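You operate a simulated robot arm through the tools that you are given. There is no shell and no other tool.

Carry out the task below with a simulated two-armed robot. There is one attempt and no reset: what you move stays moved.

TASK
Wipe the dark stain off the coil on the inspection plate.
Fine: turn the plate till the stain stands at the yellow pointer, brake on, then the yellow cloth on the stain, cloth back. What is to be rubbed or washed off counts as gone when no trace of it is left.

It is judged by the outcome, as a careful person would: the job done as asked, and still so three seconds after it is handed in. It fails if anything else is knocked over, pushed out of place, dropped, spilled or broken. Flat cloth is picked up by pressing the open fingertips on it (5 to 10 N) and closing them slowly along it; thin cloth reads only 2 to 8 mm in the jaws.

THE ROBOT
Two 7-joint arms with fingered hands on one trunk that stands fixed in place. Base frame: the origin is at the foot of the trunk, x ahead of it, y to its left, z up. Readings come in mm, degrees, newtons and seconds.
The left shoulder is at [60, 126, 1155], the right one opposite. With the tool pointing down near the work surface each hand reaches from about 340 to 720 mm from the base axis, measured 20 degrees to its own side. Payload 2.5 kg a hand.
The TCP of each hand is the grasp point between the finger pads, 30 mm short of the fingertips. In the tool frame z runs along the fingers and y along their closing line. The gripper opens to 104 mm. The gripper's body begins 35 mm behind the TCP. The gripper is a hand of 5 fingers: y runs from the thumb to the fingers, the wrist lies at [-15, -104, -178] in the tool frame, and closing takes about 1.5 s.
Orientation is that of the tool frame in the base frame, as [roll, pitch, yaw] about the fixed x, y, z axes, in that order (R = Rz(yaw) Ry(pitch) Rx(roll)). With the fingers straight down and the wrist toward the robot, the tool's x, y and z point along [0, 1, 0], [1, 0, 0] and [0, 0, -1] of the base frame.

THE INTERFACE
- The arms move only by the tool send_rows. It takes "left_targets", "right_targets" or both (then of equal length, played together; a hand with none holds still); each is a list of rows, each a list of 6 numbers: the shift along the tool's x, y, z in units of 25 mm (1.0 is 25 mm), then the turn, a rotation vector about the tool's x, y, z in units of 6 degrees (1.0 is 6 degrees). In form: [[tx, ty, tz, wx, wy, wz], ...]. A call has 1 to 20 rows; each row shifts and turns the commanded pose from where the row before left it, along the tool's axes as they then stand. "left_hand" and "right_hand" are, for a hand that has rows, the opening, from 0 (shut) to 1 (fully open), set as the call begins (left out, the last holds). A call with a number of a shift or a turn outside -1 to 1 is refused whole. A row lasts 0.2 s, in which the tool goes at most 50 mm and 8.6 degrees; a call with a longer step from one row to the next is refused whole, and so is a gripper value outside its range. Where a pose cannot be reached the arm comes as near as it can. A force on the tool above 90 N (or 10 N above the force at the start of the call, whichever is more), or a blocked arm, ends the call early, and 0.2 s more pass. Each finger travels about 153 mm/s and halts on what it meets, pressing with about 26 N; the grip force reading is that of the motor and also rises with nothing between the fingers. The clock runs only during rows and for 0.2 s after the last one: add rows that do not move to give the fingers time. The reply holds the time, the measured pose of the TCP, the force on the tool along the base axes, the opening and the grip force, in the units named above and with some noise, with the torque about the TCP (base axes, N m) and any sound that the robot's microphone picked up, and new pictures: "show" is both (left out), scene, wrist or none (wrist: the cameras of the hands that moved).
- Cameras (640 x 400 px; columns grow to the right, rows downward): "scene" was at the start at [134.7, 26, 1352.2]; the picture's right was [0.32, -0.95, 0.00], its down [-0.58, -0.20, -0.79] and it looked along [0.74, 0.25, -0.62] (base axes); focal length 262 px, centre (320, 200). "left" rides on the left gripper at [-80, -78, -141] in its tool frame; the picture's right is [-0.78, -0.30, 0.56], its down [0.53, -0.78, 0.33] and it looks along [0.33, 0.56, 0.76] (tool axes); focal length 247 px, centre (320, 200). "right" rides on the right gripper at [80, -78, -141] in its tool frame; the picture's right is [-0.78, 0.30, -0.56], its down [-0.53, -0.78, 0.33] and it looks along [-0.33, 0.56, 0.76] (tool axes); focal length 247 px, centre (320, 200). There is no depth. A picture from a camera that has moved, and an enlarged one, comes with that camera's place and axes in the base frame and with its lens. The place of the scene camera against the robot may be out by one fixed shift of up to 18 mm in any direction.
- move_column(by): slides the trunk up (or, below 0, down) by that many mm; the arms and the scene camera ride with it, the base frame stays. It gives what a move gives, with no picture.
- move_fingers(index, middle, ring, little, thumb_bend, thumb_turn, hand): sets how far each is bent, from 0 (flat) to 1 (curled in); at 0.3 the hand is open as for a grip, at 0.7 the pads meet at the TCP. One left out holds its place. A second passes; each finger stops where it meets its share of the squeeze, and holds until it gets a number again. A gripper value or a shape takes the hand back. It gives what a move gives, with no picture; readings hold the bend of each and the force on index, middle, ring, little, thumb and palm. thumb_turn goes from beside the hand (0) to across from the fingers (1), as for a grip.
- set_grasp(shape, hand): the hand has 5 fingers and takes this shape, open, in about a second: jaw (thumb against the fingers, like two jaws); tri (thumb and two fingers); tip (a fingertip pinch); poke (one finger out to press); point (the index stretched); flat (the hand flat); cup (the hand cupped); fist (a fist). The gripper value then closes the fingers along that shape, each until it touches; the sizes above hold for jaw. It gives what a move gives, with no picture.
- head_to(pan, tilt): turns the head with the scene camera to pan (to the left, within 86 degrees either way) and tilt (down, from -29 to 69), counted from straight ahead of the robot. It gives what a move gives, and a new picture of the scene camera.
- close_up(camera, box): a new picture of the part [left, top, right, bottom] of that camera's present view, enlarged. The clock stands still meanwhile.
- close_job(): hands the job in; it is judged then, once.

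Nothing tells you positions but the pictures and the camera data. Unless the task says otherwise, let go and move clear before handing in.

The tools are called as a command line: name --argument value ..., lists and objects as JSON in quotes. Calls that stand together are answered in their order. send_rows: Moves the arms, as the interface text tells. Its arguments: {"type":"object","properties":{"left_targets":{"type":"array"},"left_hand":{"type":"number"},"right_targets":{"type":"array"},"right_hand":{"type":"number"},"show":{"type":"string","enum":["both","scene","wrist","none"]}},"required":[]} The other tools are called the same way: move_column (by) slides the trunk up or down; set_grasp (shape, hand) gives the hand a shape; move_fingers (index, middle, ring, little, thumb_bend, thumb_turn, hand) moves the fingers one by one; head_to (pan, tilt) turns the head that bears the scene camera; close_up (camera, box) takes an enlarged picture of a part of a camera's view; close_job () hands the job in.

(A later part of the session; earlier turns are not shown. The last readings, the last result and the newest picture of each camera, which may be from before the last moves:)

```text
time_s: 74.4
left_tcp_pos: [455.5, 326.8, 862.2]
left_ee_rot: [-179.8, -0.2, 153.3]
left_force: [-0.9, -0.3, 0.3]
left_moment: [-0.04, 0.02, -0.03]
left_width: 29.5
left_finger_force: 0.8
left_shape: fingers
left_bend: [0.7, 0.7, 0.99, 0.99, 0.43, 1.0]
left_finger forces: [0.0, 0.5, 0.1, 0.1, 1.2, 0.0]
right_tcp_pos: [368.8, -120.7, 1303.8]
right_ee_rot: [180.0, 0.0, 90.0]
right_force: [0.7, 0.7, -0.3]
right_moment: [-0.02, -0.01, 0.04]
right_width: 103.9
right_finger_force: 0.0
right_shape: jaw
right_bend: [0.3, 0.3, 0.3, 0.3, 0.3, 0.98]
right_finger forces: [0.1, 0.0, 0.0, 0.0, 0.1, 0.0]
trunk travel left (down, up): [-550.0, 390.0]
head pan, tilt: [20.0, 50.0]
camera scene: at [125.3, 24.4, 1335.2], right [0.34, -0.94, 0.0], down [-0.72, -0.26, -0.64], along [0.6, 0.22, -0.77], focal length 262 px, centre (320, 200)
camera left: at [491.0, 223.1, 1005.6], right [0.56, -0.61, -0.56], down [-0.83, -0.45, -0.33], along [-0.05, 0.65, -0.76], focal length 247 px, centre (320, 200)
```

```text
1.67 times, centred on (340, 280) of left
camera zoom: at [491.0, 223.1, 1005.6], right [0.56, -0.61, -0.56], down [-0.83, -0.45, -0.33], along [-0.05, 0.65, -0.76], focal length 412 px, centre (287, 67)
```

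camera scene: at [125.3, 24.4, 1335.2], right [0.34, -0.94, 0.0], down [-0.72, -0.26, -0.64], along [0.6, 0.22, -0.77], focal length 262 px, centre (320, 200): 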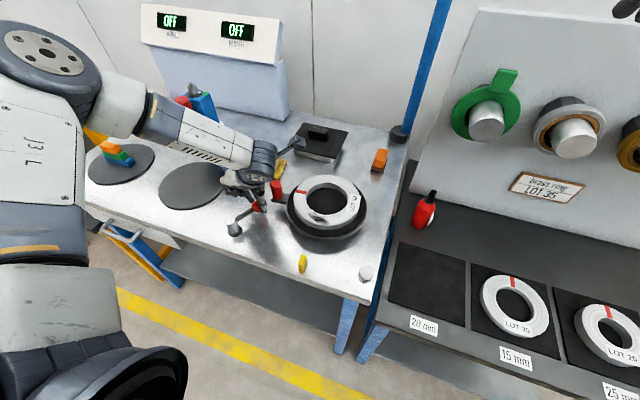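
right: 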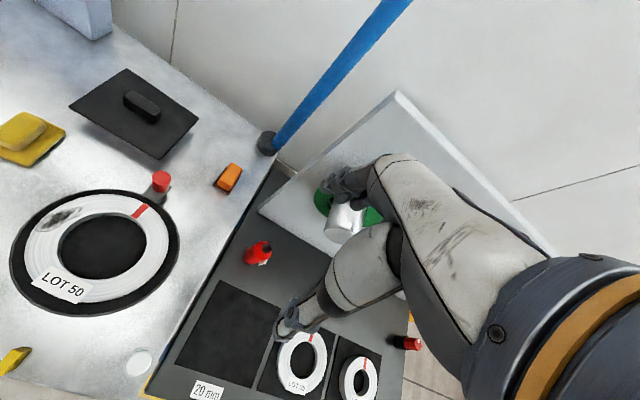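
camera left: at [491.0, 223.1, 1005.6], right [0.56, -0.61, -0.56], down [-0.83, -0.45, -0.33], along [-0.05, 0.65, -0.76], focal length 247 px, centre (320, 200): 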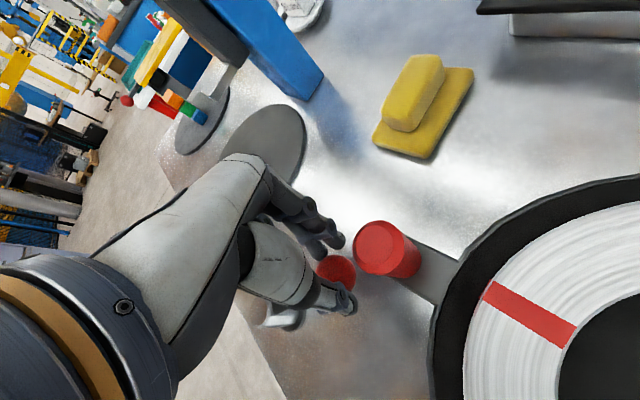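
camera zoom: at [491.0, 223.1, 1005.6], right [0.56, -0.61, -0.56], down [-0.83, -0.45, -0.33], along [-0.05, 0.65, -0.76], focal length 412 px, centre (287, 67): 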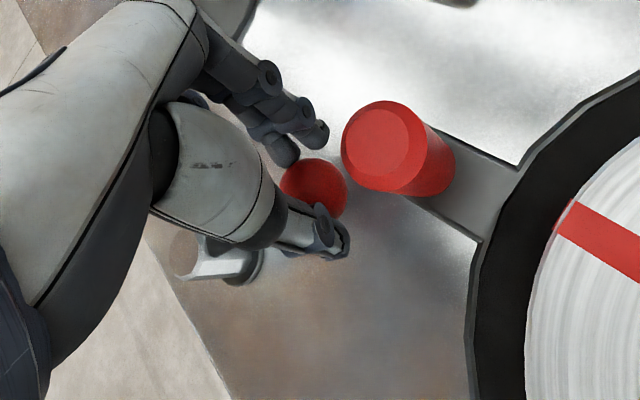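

No stop yet at ~36° of swing, force still ~1 N. Continuing in small steps.

send_rows --left_targets '[[0.031, 0.163, 0, 0, 0, -0.5], [0.031, 0.163, 0, 0, 0, -0.5], [0.031, 0.163, 0, 0, 0, -0.5], [0.031, 0.163, 0, 0, 0, -0.5], [0.031, 0.163, 0, 0, 0, -0.5], [0, 0, 0, 0, 0, 0]]' --show "wrist"

close_up --camera "scene" --box '[200, 120, 380, 260]'

```text
time_s: 75.8
left_tcp_pos: [460.1, 348.6, 862.4]
left_ee_rot: [-179.9, -0.1, 168.3]
left_force: [-1.3, -0.3, 0.9]
left_moment: [-0.06, 0.01, 0.0]
left_width: 29.9
left_finger_force: 0.9
left_shape: fingers
left_bend: [0.7, 0.7, 0.99, 0.99, 0.43, 1.0]
left_finger forces: [0.0, 0.5, 0.0, 0.0, 1.2, 0.1]
right_tcp_pos: [368.9, -121.3, 1302.9]
right_ee_rot: [179.9, 0.1, 90.0]
right_force: [0.2, 0.3, 0.2]
right_moment: [0.0, 0.0, -0.01]
right_width: 103.6
right_finger_force: 0.1
right_shape: jaw
right_bend: [0.3, 0.3, 0.3, 0.3, 0.3, 0.98]
right_finger forces: [0.0, 0.0, 0.0, 0.0, 0.1, 0.1]
trunk travel left (down, up): [-550.0, 390.0]
head pan, tilt: [20.0, 50.0]
camera left: at [521.4, 257.3, 1005.1], right [0.7, -0.45, -0.56], down [-0.68, -0.65, -0.33], along [-0.22, 0.61, -0.76], focal length 247 px, centre (320, 200)
```

left: 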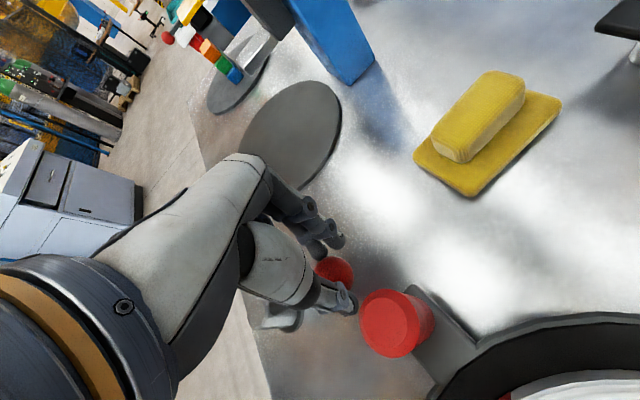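

```text
2.86 times, centred on (290, 190) of scene
camera zoom: at [125.3, 24.4, 1335.2], right [0.34, -0.94, 0.0], down [-0.72, -0.26, -0.64], along [0.6, 0.22, -0.77], focal length 748 px, centre (406, 229)
```

zoom: 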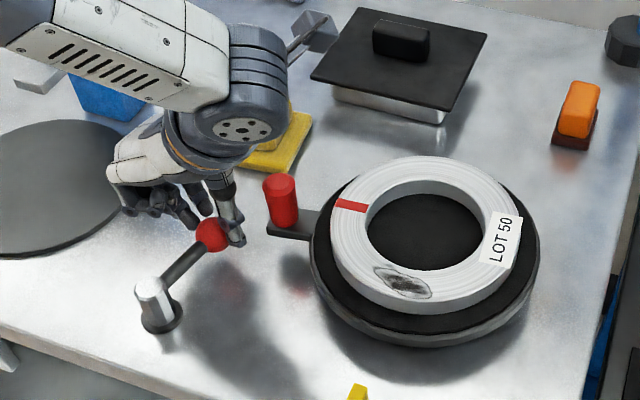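

send_rows --left_targets '[[0.006, 0.163, 0, 0, 0, 0], [0.015, 0.163, 0, 0, 0, 0], [0.023, 0.161, 0, 0, 0, 0], [0.032, 0.16, 0, 0, 0, 0], [0.04, 0.158, 0, 0, 0, 0], [0.048, 0.156, 0, 0, 0, 0], [0.056, 0.153, 0, 0, 0, 0], [0, 0, 0, 0, 0, 0]]' --show "wrist"

close_up --camera "scene" --box '[200, 120, 380, 260]'

```text
time_s: 77.6
left_tcp_pos: [458.2, 376.3, 861.6]
left_ee_rot: [-179.8, -0.2, 168.2]
left_force: [0.7, -2.4, 0.6]
left_moment: [-0.05, -0.06, 0.07]
left_width: 28.9
left_finger_force: 1.3
left_shape: fingers
left_bend: [0.7, 0.7, 0.99, 0.99, 0.43, 0.98]
left_finger forces: [0.1, 0.1, 0.1, 0.1, 1.9, 0.1]
right_tcp_pos: [369.8, -121.8, 1303.4]
right_ee_rot: [-180.0, 0.1, 90.0]
right_force: [0.5, 0.2, -0.1]
right_moment: [0.01, 0.02, 0.0]
right_width: 103.7
right_finger_force: 0.1
right_shape: jaw
right_bend: [0.3, 0.3, 0.3, 0.3, 0.3, 0.98]
right_finger forces: [0.0, 0.0, 0.0, 0.0, 0.1, 0.0]
trunk travel left (down, up): [-550.0, 390.0]
head pan, tilt: [20.0, 50.0]
camera left: at [521.0, 285.1, 1005.0], right [0.7, -0.45, -0.56], down [-0.68, -0.65, -0.33], along [-0.22, 0.61, -0.76], focal length 247 px, centre (320, 200)
```

left: 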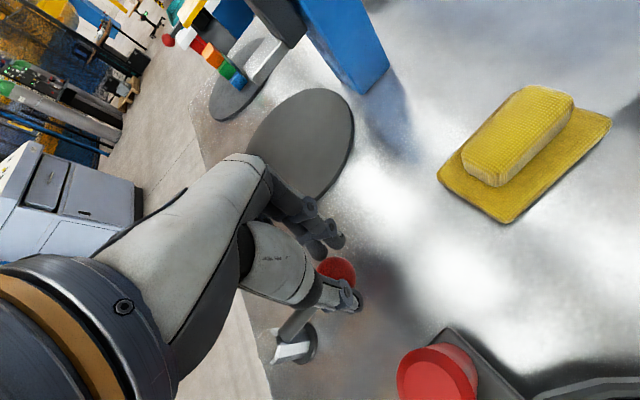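

```text
2.86 times, centred on (290, 190) of scene
camera zoom: at [125.6, 24.2, 1335.2], right [0.34, -0.94, 0.0], down [-0.72, -0.26, -0.64], along [0.6, 0.22, -0.77], focal length 748 px, centre (406, 229)
```

zoom: 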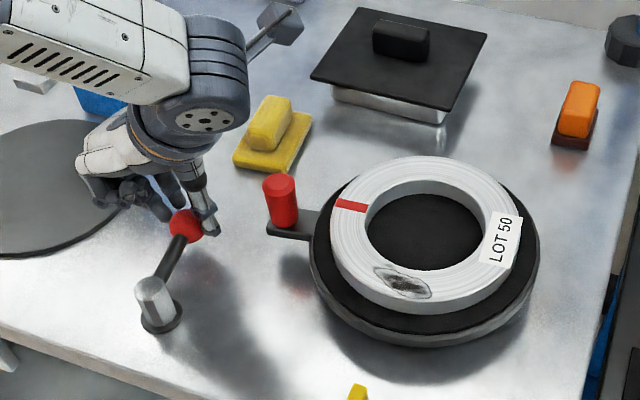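

send_rows --left_targets '[[0.064, 0.15, 0, 0, 0, 0], [0.072, 0.146, 0, 0, 0, 0], [0.08, 0.142, 0, 0, 0, 0], [0.087, 0.138, 0, 0, 0, 0], [0, 0, 0, 0, 0, 0]]' --show "wrist"

close_up --camera "scene" --box '[200, 120, 380, 260]'

```text
time_s: 78.8
left_tcp_pos: [455.6, 392.2, 860.8]
left_ee_rot: [-179.8, -0.1, 168.1]
left_force: [1.9, -3.3, 0.8]
left_moment: [-0.09, -0.05, 0.08]
left_width: 29.3
left_finger_force: 1.3
left_shape: fingers
left_bend: [0.7, 0.7, 0.99, 0.99, 0.43, 0.98]
left_finger forces: [0.1, 0.1, 0.0, 0.1, 3.1, 0.0]
right_tcp_pos: [369.3, -121.7, 1302.1]
right_ee_rot: [-180.0, 0.0, 90.0]
right_force: [0.1, -0.1, -1.0]
right_moment: [0.04, 0.02, 0.04]
right_width: 103.8
right_finger_force: 0.1
right_shape: jaw
right_bend: [0.3, 0.3, 0.3, 0.3, 0.3, 0.98]
right_finger forces: [0.1, 0.0, 0.0, 0.0, 0.0, 0.0]
trunk travel left (down, up): [-550.0, 390.0]
head pan, tilt: [20.0, 50.0]
camera left: at [516.2, 301.4, 1004.1], right [0.7, -0.45, -0.56], down [-0.68, -0.65, -0.33], along [-0.22, 0.61, -0.76], focal length 247 px, centre (320, 200)
```

left: 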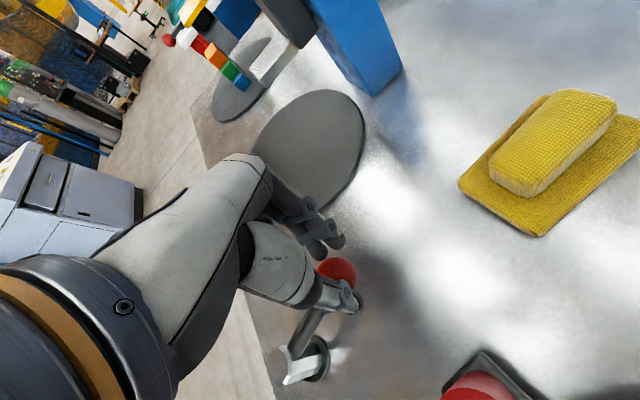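

```text
2.86 times, centred on (290, 190) of scene
camera zoom: at [125.6, 24.2, 1335.2], right [0.34, -0.94, 0.0], down [-0.72, -0.26, -0.64], along [0.6, 0.22, -0.77], focal length 748 px, centre (406, 229)
```

zoom: 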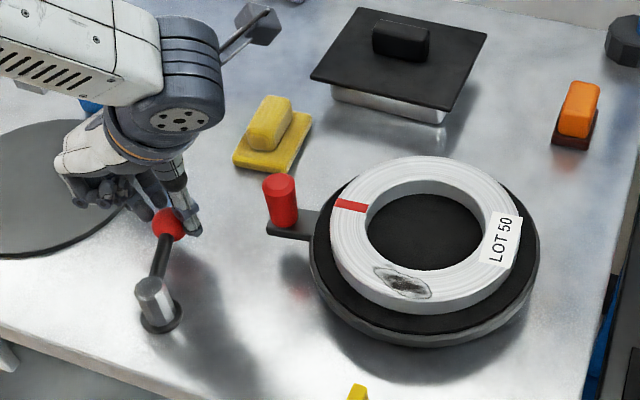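

send_rows --left_targets '[[0.094, 0.133, 0, 0, 0, -0.3], [0.101, 0.128, 0, 0, 0, -0.3], [0.107, 0.123, 0, 0, 0, -0.3], [0.114, 0.117, 0, 0, 0, -0.3], [0, 0, 0, 0, 0, 0]]' --show "wrist"

close_up --camera "scene" --box '[200, 120, 380, 260]'

```text
time_s: 80.0
left_tcp_pos: [446.4, 405.8, 861.2]
left_ee_rot: [-179.8, 0.0, 175.5]
left_force: [4.4, -9.1, -2.7]
left_moment: [-0.16, -0.09, 0.21]
left_width: 40.0
left_finger_force: 4.7
left_shape: fingers
left_bend: [0.7, 0.7, 0.99, 0.99, 0.37, 0.96]
left_finger forces: [0.1, 0.0, 0.0, 0.0, 10.0, 0.0]
right_tcp_pos: [370.2, -121.5, 1302.6]
right_ee_rot: [180.0, -0.1, 90.0]
right_force: [0.9, -0.2, 1.3]
right_moment: [0.01, 0.0, -0.01]
right_width: 103.7
right_finger_force: 0.0
right_shape: jaw
right_bend: [0.3, 0.3, 0.3, 0.3, 0.3, 0.98]
right_finger forces: [0.1, 0.0, 0.0, 0.1, 0.0, 0.0]
trunk travel left (down, up): [-550.0, 390.0]
head pan, tilt: [20.0, 50.0]
camera left: at [519.9, 323.2, 1004.0], right [0.75, -0.36, -0.56], down [-0.6, -0.73, -0.33], along [-0.29, 0.58, -0.76], focal length 247 px, centre (320, 200)
```

left: 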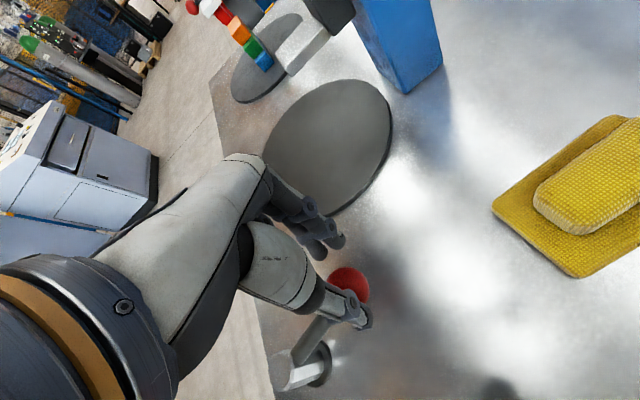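

```text
2.86 times, centred on (290, 190) of scene
camera zoom: at [126.0, 23.6, 1335.2], right [0.34, -0.94, 0.0], down [-0.72, -0.26, -0.64], along [0.6, 0.22, -0.77], focal length 748 px, centre (406, 229)
```

zoom: 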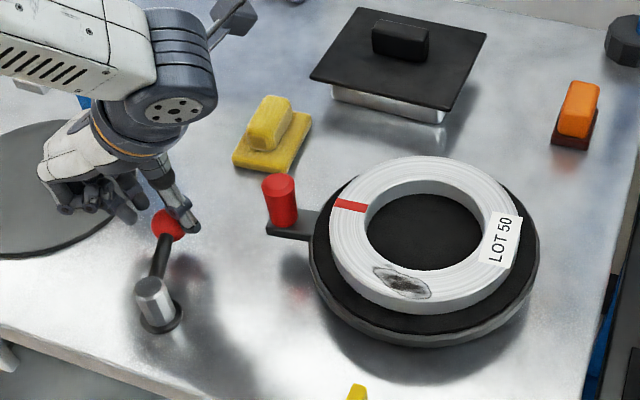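

The ball stopped moving at ~82° swing and the thumb force rose to 10 N: the lever is at its other end stop (brake on). I'll release and lift clear.

send_rows --left_targets '[[0, -0.25, 0, 0, 0, 0], [0, -0.15, 0, 0, 0, 0], [0, 0, 0, 0, 0, 0]]' --show "none"

move_fingers --hand "left" --thumb_bend 0.15

send_rows --left_targets '[[0, 0, -0.6, 0, 0, 0], [0, 0, -0.6, 0, 0, 0], [0, 0, -0.8, 0, 0, 0], [0, 0, -1, 0, 0, 0], [0, 0, -1, 0, 0, 0], [0, 0, -1, 0, 0, 0], [0, 0, 0, 0, 0, 0]]'

close_up --camera "scene" --box '[200, 120, 380, 260]'

```text
time_s: 80.8
left_tcp_pos: [446.1, 396.2, 861.0]
left_ee_rot: [-180.0, -0.1, 175.5]
left_force: [2.8, -3.2, 1.8]
left_moment: [-0.15, -0.06, 0.1]
left_width: 32.7
left_finger_force: 1.7
left_shape: fingers
left_bend: [0.7, 0.7, 0.99, 0.99, 0.41, 0.97]
left_finger forces: [0.0, 0.0, 0.1, 0.0, 3.9, 0.0]
right_tcp_pos: [368.9, -121.0, 1303.2]
right_ee_rot: [-180.0, 0.0, 90.1]
right_force: [0.9, -0.5, 0.0]
right_moment: [-0.01, 0.01, 0.0]
right_width: 103.8
right_finger_force: 0.1
right_shape: jaw
right_bend: [0.3, 0.3, 0.3, 0.3, 0.3, 0.98]
right_finger forces: [0.0, 0.0, 0.0, 0.1, 0.0, 0.1]
trunk travel left (down, up): [-550.0, 390.0]
head pan, tilt: [20.0, 50.0]
```

```text
time_s: 81.8
left_tcp_pos: [445.5, 396.3, 860.4]
left_ee_rot: [-180.0, -0.1, 175.4]
left_force: [0.0, 0.6, -0.3]
left_moment: [0.0, -0.01, 0.01]
left_width: 57.8
left_finger_force: 0.0
left_shape: fingers
left_bend: [0.7, 0.7, 0.99, 0.99, 0.15, 0.99]
left_finger forces: [0.1, 0.0, 0.0, 0.0, 0.1, 0.0]
right_tcp_pos: [369.1, -120.3, 1302.6]
right_ee_rot: [-179.9, 0.1, 90.0]
right_force: [-0.3, -0.1, -0.8]
right_moment: [-0.03, 0.0, 0.01]
right_width: 103.7
right_finger_force: 0.1
right_shape: jaw
right_bend: [0.3, 0.3, 0.3, 0.3, 0.3, 0.98]
right_finger forces: [0.1, 0.0, 0.1, 0.0, 0.0, 0.0]
trunk travel left (down, up): [-550.0, 390.0]
head pan, tilt: [20.0, 50.0]
```

```text
time_s: 83.4
left_tcp_pos: [445.9, 395.1, 988.2]
left_ee_rot: [-179.9, -0.3, 175.5]
left_force: [0.2, -0.6, -0.9]
left_moment: [0.01, -0.01, 0.0]
left_width: 57.6
left_finger_force: 0.0
left_shape: fingers
left_bend: [0.7, 0.7, 0.99, 0.99, 0.15, 0.99]
left_finger forces: [0.1, 0.0, 0.0, 0.0, 0.0, 0.0]
right_tcp_pos: [369.5, -120.9, 1303.1]
right_ee_rot: [-180.0, 0.1, 90.1]
right_force: [0.2, 1.4, 0.0]
right_moment: [-0.01, 0.01, -0.02]
right_width: 103.7
right_finger_force: 0.0
right_shape: jaw
right_bend: [0.3, 0.3, 0.3, 0.3, 0.3, 0.98]
right_finger forces: [0.0, 0.0, 0.1, 0.1, 0.0, 0.0]
trunk travel left (down, up): [-550.0, 390.0]
head pan, tilt: [20.0, 50.0]
camera scene: at [125.5, 24.5, 1335.2], right [0.34, -0.94, 0.0], down [-0.72, -0.26, -0.64], along [0.6, 0.22, -0.77], focal length 262 px, centre (320, 200)
camera left: at [517.6, 313.6, 1130.4], right [0.75, -0.36, -0.56], down [-0.6, -0.73, -0.33], along [-0.29, 0.58, -0.76], focal length 247 px, centre (320, 200)
```

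scene: 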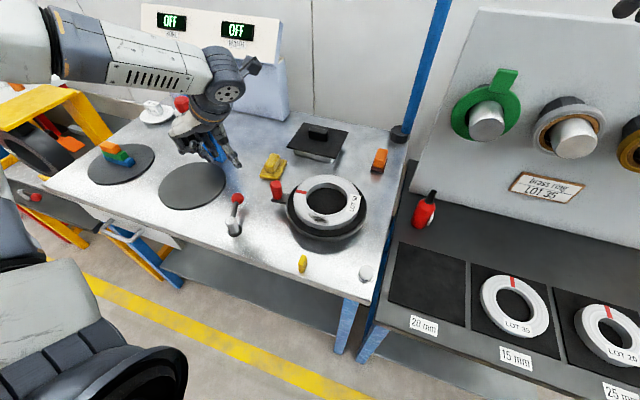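
left: 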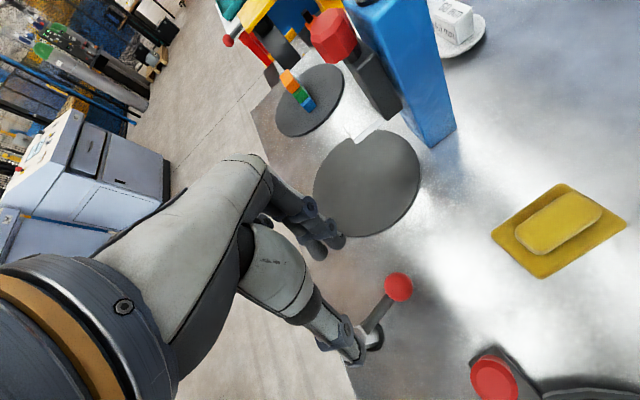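

```text
2.86 times, centred on (290, 190) of scene
camera zoom: at [125.5, 24.5, 1335.2], right [0.34, -0.94, 0.0], down [-0.72, -0.26, -0.64], along [0.6, 0.22, -0.77], focal length 748 px, centre (406, 229)
```

zoom: 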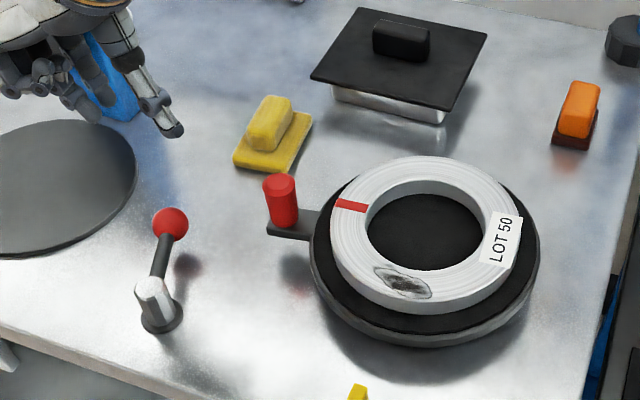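

Lever is over and nothing else moved. Now the cloth: let me zoom on it to find its ridge and orientation.

close_up --camera "left" --box '[470, 150, 640, 300]'

close_up --camera "scene" --box '[245, 140, 305, 190]'

```text
2.67 times, centred on (555, 225) of left
camera zoom: at [517.6, 313.6, 1130.4], right [0.75, -0.36, -0.56], down [-0.6, -0.73, -0.33], along [-0.29, 0.58, -0.76], focal length 659 px, centre (-307, 133)
```

zoom: 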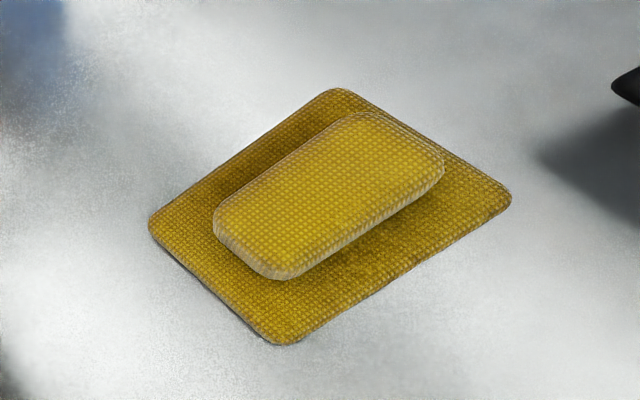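

```text
8.00 times, centred on (275, 165) of scene
camera zoom: at [125.5, 24.5, 1335.2], right [0.34, -0.94, 0.0], down [-0.72, -0.26, -0.64], along [0.6, 0.22, -0.77], focal length 2093 px, centre (680, 480)
```

zoom: 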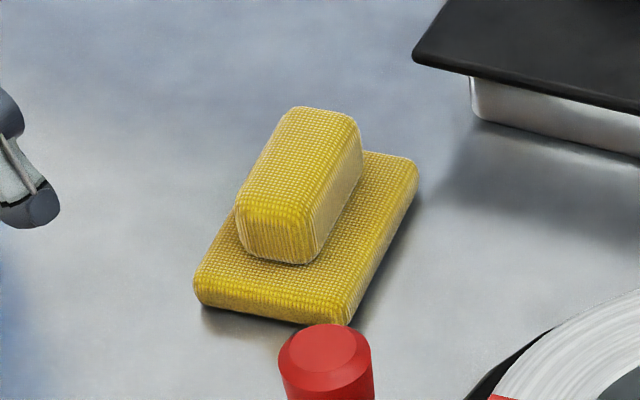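

The cloth is a folded pad about 82×55 mm centred near (600, 351), long axis almost along x, with a gripping block (~55×28) on top. I'll take the three-finger shape, turn the wrist back toward the robot (yaw 95°), and raise the hand before adjusting the trunk.

set_grasp --hand "left" --shape "tri"

send_rows --left_targets '[[0, 0, -0.5, 0, 0, 0.96], [0, 0, -0.5, 0, 0, 0.96], [0, 0, -0.5, 0, 0, 0.96], [0, 0, -0.5, 0, 0, 0.96], [0, 0, -0.5, 0, 0, 0.96], [0, 0, -0.5, 0, 0, 0.96], [0, 0, -0.5, 0, 0, 0.96], [0, 0, -0.5, 0, 0, 0.96], [0, 0, -0.5, 0, 0, 0.96], [0, 0, -0.5, 0, 0, 0.96], [0, 0, -0.5, 0, 0, 0.96], [0, 0, -0.5, 0, 0, 0.96], [0, 0, -0.5, 0, 0, 0.96], [0, 0, -0.5, 0, 0, 0.93], [0, 0, 0, 0, 0, 0]]' --show "none"

```text
time_s: 84.3
left_tcp_pos: [446.2, 396.0, 987.7]
left_ee_rot: [-179.9, -0.2, 175.5]
left_force: [0.9, -0.4, 0.5]
left_moment: [0.02, 0.0, -0.03]
left_width: 103.9
left_finger_force: 0.2
left_shape: tri
left_bend: [0.3, 0.3, 0.99, 0.99, 0.3, 0.98]
left_finger forces: [0.1, 0.0, 0.0, 0.0, 0.0, 0.0]
right_tcp_pos: [369.8, -121.4, 1302.4]
right_ee_rot: [180.0, -0.1, 89.9]
right_force: [0.3, -0.6, -0.1]
right_moment: [0.01, -0.01, 0.0]
right_width: 103.5
right_finger_force: 0.1
right_shape: jaw
right_bend: [0.3, 0.3, 0.3, 0.3, 0.3, 0.98]
right_finger forces: [0.1, 0.1, 0.0, 0.0, 0.0, 0.0]
trunk travel left (down, up): [-550.0, 390.0]
head pan, tilt: [20.0, 50.0]
```

```text
time_s: 87.5
left_tcp_pos: [446.5, 395.1, 1163.5]
left_ee_rot: [-179.9, 0.1, 94.9]
left_force: [0.2, -0.5, -0.2]
left_moment: [0.0, -0.02, 0.04]
left_width: 103.9
left_finger_force: 0.0
left_shape: tri
left_bend: [0.3, 0.3, 0.99, 0.99, 0.3, 0.98]
left_finger forces: [0.0, 0.1, 0.1, 0.0, 0.0, 0.0]
right_tcp_pos: [369.4, -121.8, 1303.0]
right_ee_rot: [-179.9, -0.1, 90.0]
right_force: [0.3, 0.0, -0.2]
right_moment: [0.0, -0.03, 0.03]
right_width: 103.7
right_finger_force: 0.1
right_shape: jaw
right_bend: [0.3, 0.3, 0.3, 0.3, 0.3, 0.98]
right_finger forces: [0.0, 0.1, 0.0, 0.1, 0.1, 0.0]
trunk travel left (down, up): [-550.0, 390.0]
head pan, tilt: [20.0, 50.0]
```

send_rows --left_targets '[[-0.327, 0.851, 0, 0, 0, 0], [-0.327, 0.851, 0, 0, 0, 0], [-0.327, 0.851, 0, 0, 0, 0], [-0.327, 0.851, 0, 0, 0, 0], [-0.327, 0.851, 0, 0, 0, 0], [-0.327, 0.851, 0, 0, 0, 0], [-0.327, 0.851, 0, 0, 0, 0], [0, 0, 0, 0, 0, 0]]' --show "none"

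move_column --by -230

close_up --camera "left" --box '[160, 100, 480, 400]'

head_to --pan 30 --tilt 35

```text
time_s: 89.3
left_tcp_pos: [599.9, 353.1, 1161.9]
left_ee_rot: [-179.8, 0.0, 94.9]
left_force: [0.1, -0.1, -0.1]
left_moment: [0.01, 0.03, 0.0]
left_width: 104.2
left_finger_force: 0.1
left_shape: tri
left_bend: [0.3, 0.3, 0.99, 0.99, 0.3, 0.98]
left_finger forces: [0.0, 0.1, 0.1, 0.0, 0.0, 0.0]
right_tcp_pos: [368.7, -120.5, 1302.3]
right_ee_rot: [179.9, 0.0, 90.0]
right_force: [0.9, 0.8, 0.1]
right_moment: [0.02, 0.03, -0.02]
right_width: 103.8
right_finger_force: 0.0
right_shape: jaw
right_bend: [0.3, 0.3, 0.3, 0.3, 0.3, 0.98]
right_finger forces: [0.0, 0.0, 0.0, 0.1, 0.0, 0.0]
trunk travel left (down, up): [-550.0, 390.0]
head pan, tilt: [20.0, 50.0]
```

```text
time_s: 91.7
left_tcp_pos: [600.0, 353.3, 931.7]
left_ee_rot: [-179.9, 0.1, 95.0]
left_force: [-0.2, 0.1, 0.8]
left_moment: [0.01, 0.03, 0.01]
left_width: 104.1
left_finger_force: 0.0
left_shape: tri
left_bend: [0.3, 0.3, 0.99, 0.99, 0.3, 0.98]
left_finger forces: [0.1, 0.0, 0.0, 0.0, 0.1, 0.0]
right_tcp_pos: [369.0, -121.2, 1072.4]
right_ee_rot: [179.9, 0.0, 90.0]
right_force: [0.5, -0.2, 0.0]
right_moment: [-0.01, 0.03, 0.0]
right_width: 104.1
right_finger_force: 0.0
right_shape: jaw
right_bend: [0.3, 0.3, 0.3, 0.3, 0.3, 0.98]
right_finger forces: [0.0, 0.1, 0.1, 0.0, 0.0, 0.1]
trunk travel left (down, up): [-320.0, 620.0]
head pan, tilt: [20.0, 50.0]
```

```text
1.33 times, centred on (320, 250) of left
camera zoom: at [528.6, 267.8, 1074.6], right [-0.23, -0.8, -0.55], down [-0.82, 0.46, -0.33], along [0.52, 0.38, -0.76], focal length 329 px, centre (320, 133)
```

zoom: 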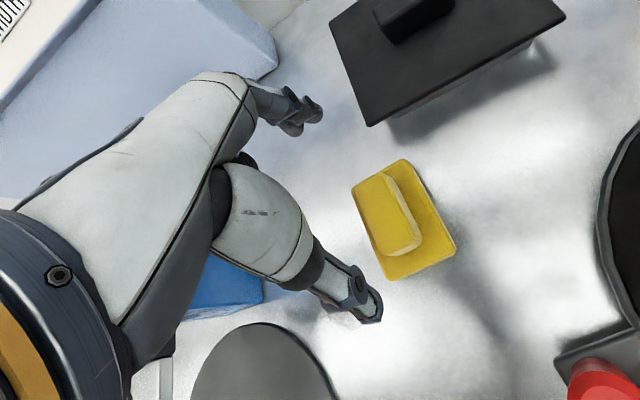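

```text
time_s: 92.5
left_tcp_pos: [600.0, 353.8, 931.4]
left_ee_rot: [-179.9, 0.2, 95.0]
left_force: [-0.5, -0.3, 0.3]
left_moment: [-0.01, -0.02, -0.03]
left_width: 103.9
left_finger_force: 0.0
left_shape: tri
left_bend: [0.3, 0.3, 0.99, 0.99, 0.3, 0.98]
left_finger forces: [0.0, 0.1, 0.0, 0.0, 0.0, 0.1]
right_tcp_pos: [369.4, -121.5, 1072.5]
right_ee_rot: [180.0, 0.0, 89.9]
right_force: [0.6, -0.3, 1.4]
right_moment: [0.0, 0.03, 0.03]
right_width: 103.6
right_finger_force: 0.1
right_shape: jaw
right_bend: [0.3, 0.3, 0.3, 0.3, 0.3, 0.98]
right_finger forces: [0.1, 0.1, 0.0, 0.0, 0.0, 0.0]
trunk travel left (down, up): [-320.0, 620.0]
head pan, tilt: [30.0, 35.0]
camera scene: at [129.4, 42.1, 1126.9], right [0.5, -0.87, 0.0], down [-0.5, -0.29, -0.82], along [0.71, 0.41, -0.57], focal length 262 px, centre (320, 200)
```

scene: 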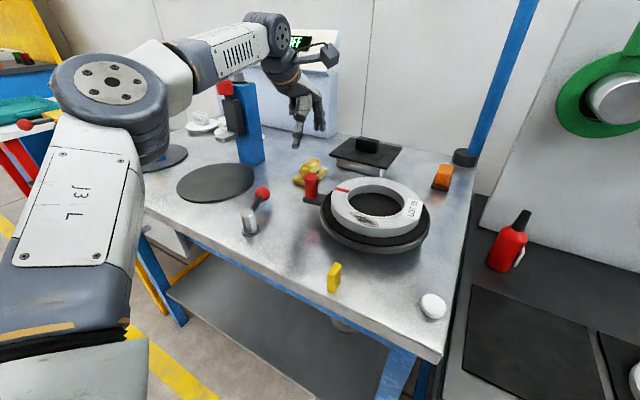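

Cloth centre (598, 350), block top z ≈ 836. I'll descend with the open fingers straddling the block's ends and stop with the tips just above the pad.

send_rows --left_targets '[[-0.022, -0.015, 0.55, 0, 0, 0], [-0.022, -0.015, 0.55, 0, 0, 0], [-0.022, -0.015, 0.55, 0, 0, 0], [-0.022, -0.015, 0.55, 0, 0, 0], [-0.022, -0.015, 0.55, 0, 0, 0], [-0.022, -0.015, 0.55, 0, 0, 0], [0, 0, 0, 0, 0, 0]]' --show "wrist"

close_up --camera "scene" --box '[260, 90, 360, 210]'

close_up --camera "left" --box '[260, 120, 420, 320]'

```text
time_s: 94.1
left_tcp_pos: [597.7, 349.6, 846.9]
left_ee_rot: [-179.8, 0.1, 95.0]
left_force: [-0.2, 0.2, 0.0]
left_moment: [0.0, 0.03, 0.0]
left_width: 104.0
left_finger_force: 0.0
left_shape: tri
left_bend: [0.3, 0.3, 0.99, 0.99, 0.3, 0.98]
left_finger forces: [0.0, 0.0, 0.0, 0.1, 0.0, 0.1]
right_tcp_pos: [369.6, -120.2, 1072.7]
right_ee_rot: [-180.0, 0.1, 90.0]
right_force: [0.3, -0.2, 0.2]
right_moment: [-0.01, 0.0, -0.03]
right_width: 103.7
right_finger_force: 0.0
right_shape: jaw
right_bend: [0.3, 0.3, 0.3, 0.3, 0.3, 0.98]
right_finger forces: [0.1, 0.0, 0.0, 0.0, 0.0, 0.0]
trunk travel left (down, up): [-320.0, 620.0]
head pan, tilt: [30.0, 35.0]
camera left: at [526.4, 264.0, 990.8], right [-0.23, -0.8, -0.55], down [-0.82, 0.46, -0.33], along [0.52, 0.38, -0.76], focal length 247 px, centre (320, 200)
```

left: 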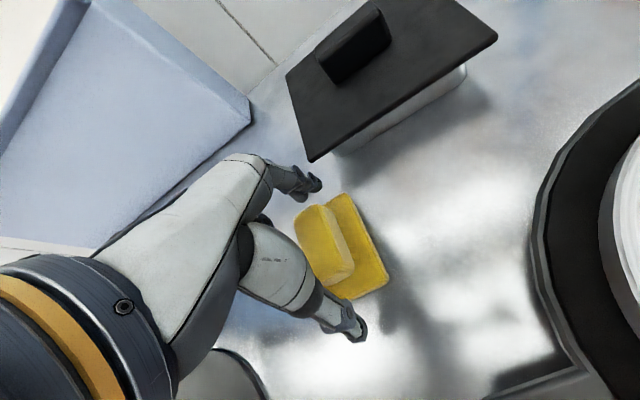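

```text
3.33 times, centred on (310, 150) of scene
camera zoom: at [129.4, 42.2, 1127.0], right [0.5, -0.87, 0.0], down [-0.5, -0.29, -0.82], along [0.71, 0.41, -0.57], focal length 872 px, centre (353, 367)
```

zoom: 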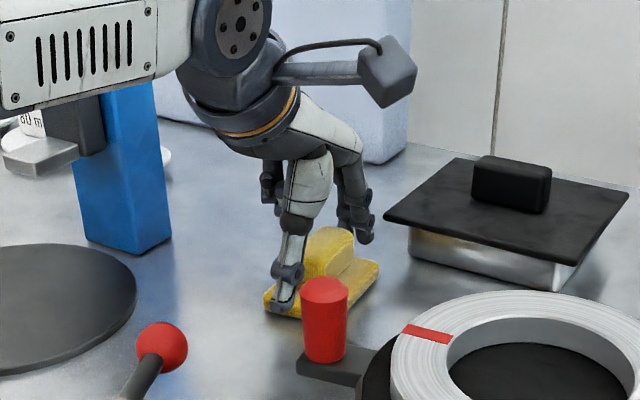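

```text
2.00 times, centred on (340, 220) of left
camera zoom: at [526.4, 264.0, 990.8], right [-0.23, -0.8, -0.55], down [-0.82, 0.46, -0.33], along [0.52, 0.38, -0.76], focal length 494 px, centre (280, 160)
```

zoom: 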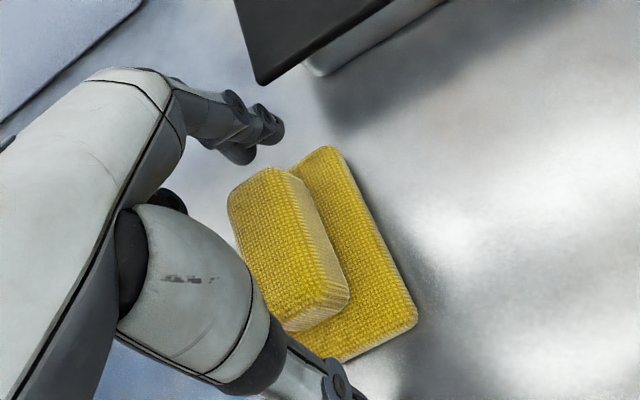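

The block is centred between thumb and fingers. Closing the grip.

send_rows --left_targets '[[0, 0, 0, 0, 0, 0], [0, 0, 0, 0, 0, 0], [0, 0, 0, 0, 0, 0], [0, 0, 0, 0, 0, 0], [0, 0, 0, 0, 0, 0], [0, 0, 0, 0, 0, 0], [0, 0, 0, 0, 0, 0], [0, 0, 0, 0, 0, 0]]' --left_hand 0.2 --show "wrist"

close_up --camera "scene" --box '[260, 90, 360, 210]'

close_up --camera "left" --box '[260, 120, 420, 320]'

```text
time_s: 95.9
left_tcp_pos: [597.2, 349.1, 848.6]
left_ee_rot: [-179.8, 0.1, 94.9]
left_force: [0.3, 0.6, -0.3]
left_moment: [-0.01, 0.04, 0.0]
left_width: 53.5
left_finger_force: 26.3
left_shape: tri
left_bend: [0.74, 0.45, 1.0, 1.0, 0.68, 1.0]
left_finger forces: [11.7, 12.0, 0.0, 0.1, 23.6, 0.1]
right_tcp_pos: [370.0, -120.3, 1072.4]
right_ee_rot: [-180.0, -0.1, 90.0]
right_force: [0.0, -0.2, -0.2]
right_moment: [0.01, 0.02, -0.02]
right_width: 103.8
right_finger_force: 0.0
right_shape: jaw
right_bend: [0.3, 0.3, 0.3, 0.3, 0.3, 0.98]
right_finger forces: [0.1, 0.0, 0.0, 0.0, 0.0, 0.1]
trunk travel left (down, up): [-320.0, 620.0]
head pan, tilt: [30.0, 35.0]
camera left: at [526.4, 264.0, 991.2], right [-0.23, -0.8, -0.55], down [-0.82, 0.46, -0.33], along [0.52, 0.38, -0.76], focal length 247 px, centre (320, 200)
```

left: 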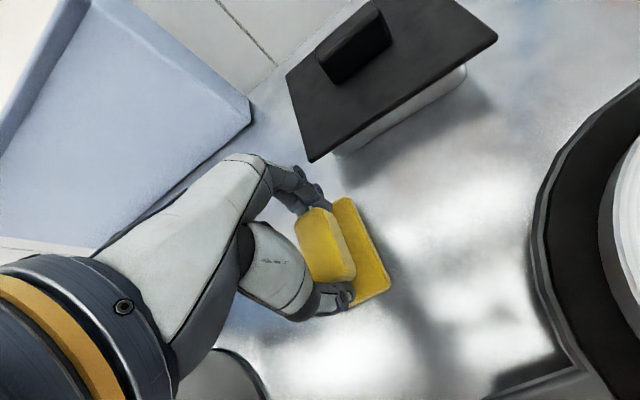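

```text
3.33 times, centred on (310, 150) of scene
camera zoom: at [129.4, 42.2, 1126.9], right [0.5, -0.87, 0.0], down [-0.5, -0.29, -0.82], along [0.71, 0.41, -0.57], focal length 872 px, centre (353, 367)
```

zoom: 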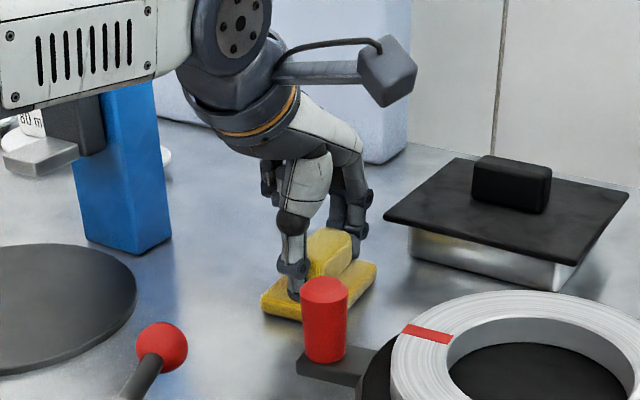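

```text
2.00 times, centred on (340, 220) of left
camera zoom: at [526.4, 264.0, 991.2], right [-0.23, -0.8, -0.55], down [-0.82, 0.46, -0.33], along [0.52, 0.38, -0.76], focal length 494 px, centre (280, 160)
```

zoom: 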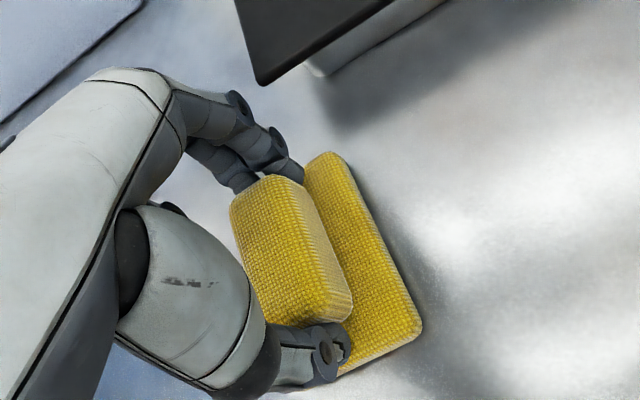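

Firm grip (53.5 mm, 26 N). Home pose for returning: TCP (597, 349, 848.5), yaw 95°. I'll lift it slowly.

send_rows --left_targets '[[0, 0, -0.3, 0, 0, 0], [0, 0, -0.5, 0, 0, 0], [0, 0, -0.8, 0, 0, 0], [0, 0, -0.8, 0, 0, 0], [0, 0, -0.8, 0, 0, 0], [0, 0, -0.8, 0, 0, 0], [0, 0, 0, 0, 0, 0]]' --show "wrist"

close_up --camera "scene" --box '[240, 60, 400, 240]'

```text
time_s: 97.5
left_tcp_pos: [599.4, 349.6, 948.8]
left_ee_rot: [-179.9, 0.1, 95.0]
left_force: [0.0, -0.3, -0.6]
left_moment: [0.01, -0.03, 0.01]
left_width: 53.9
left_finger_force: 26.1
left_shape: tri
left_bend: [0.74, 0.45, 1.0, 1.0, 0.68, 1.0]
left_finger forces: [11.8, 11.9, 0.0, 0.0, 23.7, 0.0]
right_tcp_pos: [369.4, -121.7, 1073.5]
right_ee_rot: [-180.0, 0.1, 90.0]
right_force: [-0.7, -0.3, -0.7]
right_moment: [-0.01, -0.01, 0.02]
right_width: 103.7
right_finger_force: 0.0
right_shape: jaw
right_bend: [0.3, 0.3, 0.3, 0.3, 0.3, 0.98]
right_finger forces: [0.0, 0.0, 0.1, 0.0, 0.0, 0.0]
trunk travel left (down, up): [-320.0, 620.0]
head pan, tilt: [30.0, 35.0]
camera left: at [527.5, 264.3, 1091.1], right [-0.23, -0.8, -0.55], down [-0.82, 0.46, -0.33], along [0.52, 0.38, -0.76], focal length 247 px, centre (320, 200)
```

left: 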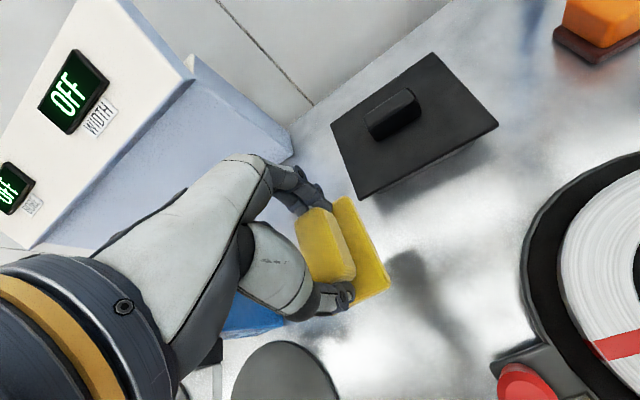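

```text
2.22 times, centred on (320, 150) of scene
camera zoom: at [129.4, 42.1, 1126.9], right [0.5, -0.87, 0.0], down [-0.5, -0.29, -0.82], along [0.71, 0.41, -0.57], focal length 581 px, centre (320, 311)
```

zoom: 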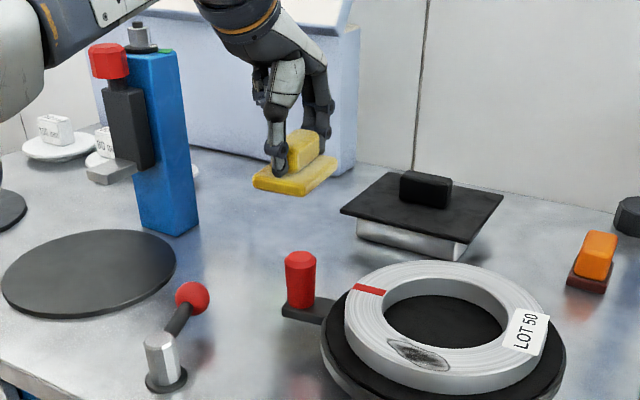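

The cloth is held. I'll raise the trunk for the nearer work area and carry the cloth over the stain (≈(424, 146)), staying high.

move_column --by 170

send_rows --left_targets '[[-0.684, -0.698, 0.1, 0, 0, 0], [-0.684, -0.698, 0.2, 0, 0, 0], [-0.684, -0.698, 0.3, 0, 0, 0], [-0.684, -0.698, 0.4, 0, 0, 0], [-0.684, -0.698, 0.4, 0, 0, 0], [-0.684, -0.698, 0.4, 0, 0, 0], [-0.684, -0.698, 0.4, 0, 0, 0], [-0.684, -0.698, 0.4, 0, 0, 0], [-0.684, -0.698, 0.4, 0, 0, 0], [-0.684, -0.698, 0.4, 0, 0, 0], [-0.684, -0.698, 0.4, 0, 0, 0], [0, 0, 0, 0, 0, 0]]'

```text
time_s: 99.4
left_tcp_pos: [598.4, 349.6, 1116.9]
left_ee_rot: [-179.8, 0.1, 95.0]
left_force: [-0.4, -0.3, -0.5]
left_moment: [0.0, 0.01, 0.01]
left_width: 53.7
left_finger_force: 25.5
left_shape: tri
left_bend: [0.74, 0.45, 1.0, 1.0, 0.68, 1.0]
left_finger forces: [11.6, 12.0, 0.0, 0.1, 23.7, 0.0]
right_tcp_pos: [370.8, -121.2, 1242.6]
right_ee_rot: [180.0, 0.1, 90.0]
right_force: [0.9, 0.6, -0.5]
right_moment: [-0.02, -0.01, -0.02]
right_width: 103.7
right_finger_force: 0.0
right_shape: jaw
right_bend: [0.3, 0.3, 0.3, 0.3, 0.3, 0.98]
right_finger forces: [0.0, 0.0, 0.0, 0.1, 0.0, 0.0]
trunk travel left (down, up): [-490.0, 450.0]
head pan, tilt: [30.0, 35.0]
```

```text
time_s: 102.0
left_tcp_pos: [423.2, 146.4, 1023.1]
left_ee_rot: [-179.9, 0.1, 95.0]
left_force: [1.1, -0.2, -0.4]
left_moment: [-0.02, 0.01, -0.02]
left_width: 53.6
left_finger_force: 25.8
left_shape: tri
left_bend: [0.74, 0.45, 1.0, 1.0, 0.68, 1.0]
left_finger forces: [11.7, 11.9, 0.0, 0.0, 23.7, 0.0]
right_tcp_pos: [369.3, -121.2, 1242.2]
right_ee_rot: [180.0, 0.0, 90.0]
right_force: [0.5, 1.1, -0.3]
right_moment: [-0.03, -0.01, -0.02]
right_width: 103.6
right_finger_force: 0.1
right_shape: jaw
right_bend: [0.3, 0.3, 0.3, 0.3, 0.3, 0.98]
right_finger forces: [0.0, 0.0, 0.0, 0.0, 0.1, 0.0]
trunk travel left (down, up): [-490.0, 450.0]
head pan, tilt: [30.0, 35.0]
camera scene: at [129.4, 42.2, 1296.9], right [0.5, -0.87, 0.0], down [-0.5, -0.29, -0.82], along [0.71, 0.41, -0.57], focal length 262 px, centre (320, 200)
camera left: at [352.3, 60.3, 1165.7], right [-0.23, -0.8, -0.55], down [-0.82, 0.46, -0.33], along [0.52, 0.38, -0.76], focal length 247 px, centre (320, 200)
```

scene: 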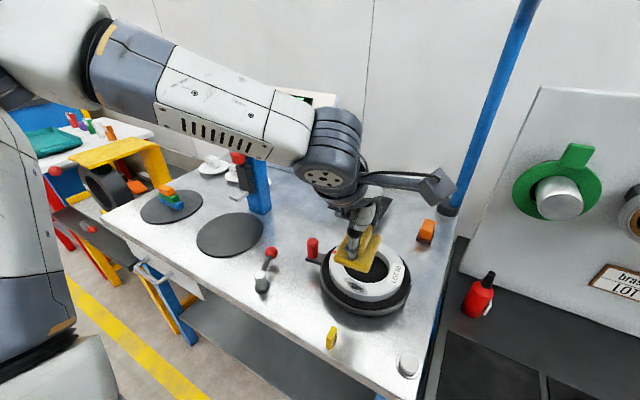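
left: 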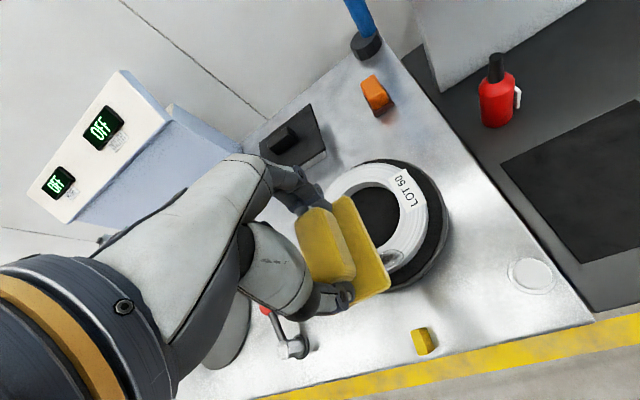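

The hand is over the stain position. Descending to a bit above the expected contact height and checking from the right hand's camera.

send_rows --left_targets '[[0, 0, 0.7, 0, 0, 0], [0, 0, 0.7, 0, 0, 0], [0, 0, 0.7, 0, 0, 0], [0, 0, 0.7, 0, 0, 0], [0, 0, 0.3, 0, 0, 0], [0, 0, 0, 0, 0, 0]]' --show "wrist"

close_up --camera "right" --box '[0, 0, 260, 200]'

close_up --camera "scene" --box '[280, 180, 440, 360]'

```text
time_s: 103.4
left_tcp_pos: [424.6, 145.2, 945.6]
left_ee_rot: [-179.8, 0.1, 94.9]
left_force: [0.8, 0.4, -1.2]
left_moment: [-0.01, 0.01, -0.02]
left_width: 53.3
left_finger_force: 25.6
left_shape: tri
left_bend: [0.74, 0.45, 1.0, 1.0, 0.68, 1.0]
left_finger forces: [11.7, 11.9, 0.0, 0.0, 23.6, 0.0]
right_tcp_pos: [369.3, -121.3, 1242.3]
right_ee_rot: [-179.9, 0.0, 90.0]
right_force: [0.5, -0.4, 0.4]
right_moment: [-0.02, 0.0, -0.01]
right_width: 103.4
right_finger_force: 0.1
right_shape: jaw
right_bend: [0.3, 0.3, 0.3, 0.3, 0.3, 0.98]
right_finger forces: [0.0, 0.0, 0.0, 0.1, 0.1, 0.0]
trunk travel left (down, up): [-490.0, 450.0]
head pan, tilt: [30.0, 35.0]
camera left: at [352.8, 60.3, 1088.5], right [-0.23, -0.8, -0.55], down [-0.82, 0.46, -0.33], along [0.52, 0.38, -0.76], focal length 247 px, centre (320, 200)
```

left: 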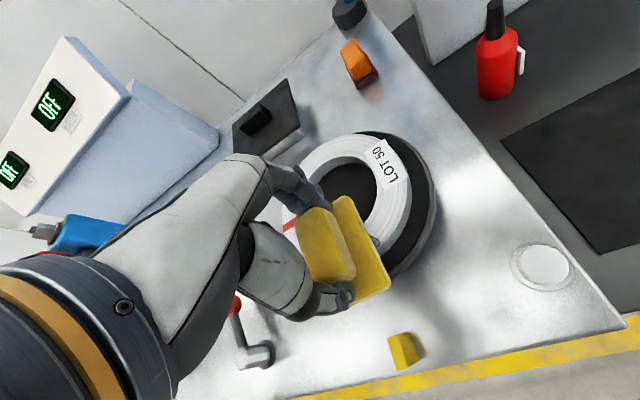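

```text
2.00 times, centred on (130, 100) of right
camera zoom: at [293.5, -41.6, 1384.3], right [0.3, -0.78, 0.56], down [-0.78, -0.54, -0.33], along [0.56, -0.33, -0.76], focal length 494 px, centre (700, 400)
```

zoom: 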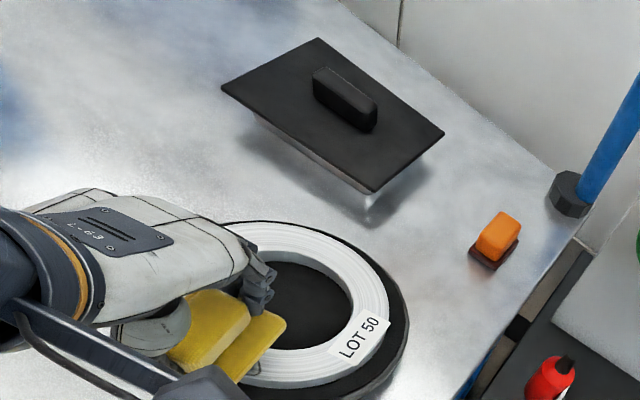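

```text
2.22 times, centred on (360, 270) of scene
camera zoom: at [129.4, 42.1, 1297.0], right [0.5, -0.87, 0.0], down [-0.5, -0.29, -0.82], along [0.71, 0.41, -0.57], focal length 581 px, centre (231, 44)
```

zoom: 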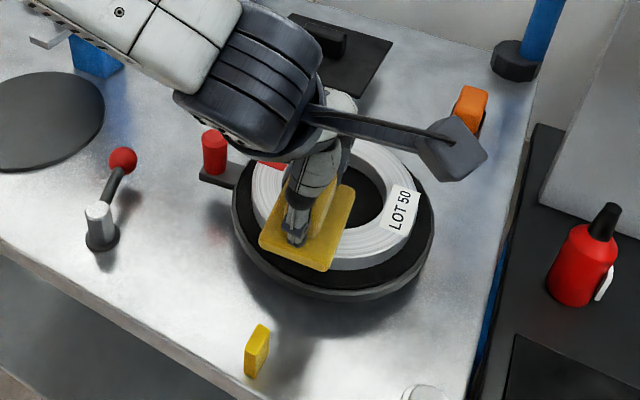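

Positioned well over the stain side. Lowering in small steps until contact.

send_rows --left_targets '[[0, 0, 0.15, 0, 0, 0], [0, 0, 0.15, 0, 0, 0], [0, 0, 0.15, 0, 0, 0], [0, 0, 0.15, 0, 0, 0], [0, 0, 0, 0, 0, 0]]' --show "none"

send_rows --left_targets '[[0, 0, 0.12, 0, 0, 0], [0, 0, 0.12, 0, 0, 0], [0, 0, 0, 0, 0, 0]]' --show "none"

```text
time_s: 104.6
left_tcp_pos: [424.2, 144.6, 929.8]
left_ee_rot: [-179.8, 0.1, 94.9]
left_force: [0.9, 0.7, -0.1]
left_moment: [0.01, 0.01, -0.01]
left_width: 53.6
left_finger_force: 25.9
left_shape: tri
left_bend: [0.74, 0.45, 1.0, 1.0, 0.68, 1.0]
left_finger forces: [11.7, 11.9, 0.0, 0.1, 23.7, 0.0]
right_tcp_pos: [369.6, -119.8, 1243.8]
right_ee_rot: [-179.9, 0.1, 89.9]
right_force: [-0.4, 0.4, 0.2]
right_moment: [0.01, -0.01, -0.01]
right_width: 103.6
right_finger_force: 0.1
right_shape: jaw
right_bend: [0.3, 0.3, 0.3, 0.3, 0.3, 0.98]
right_finger forces: [0.0, 0.0, 0.0, 0.0, 0.0, 0.0]
trunk travel left (down, up): [-490.0, 450.0]
head pan, tilt: [30.0, 35.0]
```

```text
time_s: 105.4
left_tcp_pos: [424.8, 146.1, 924.0]
left_ee_rot: [-179.8, 0.1, 95.0]
left_force: [0.4, 0.6, -0.1]
left_moment: [0.0, 0.02, 0.01]
left_width: 53.6
left_finger_force: 25.9
left_shape: tri
left_bend: [0.74, 0.45, 1.0, 1.0, 0.68, 1.0]
left_finger forces: [11.7, 11.9, 0.0, 0.0, 23.6, 0.0]
right_tcp_pos: [368.9, -121.2, 1243.6]
right_ee_rot: [180.0, -0.1, 90.0]
right_force: [-0.1, 0.1, 0.3]
right_moment: [0.03, -0.04, 0.02]
right_width: 103.5
right_finger_force: 0.1
right_shape: jaw
right_bend: [0.3, 0.3, 0.3, 0.3, 0.3, 0.98]
right_finger forces: [0.0, 0.0, 0.1, 0.0, 0.0, 0.0]
trunk travel left (down, up): [-490.0, 450.0]
head pan, tilt: [30.0, 35.0]
```

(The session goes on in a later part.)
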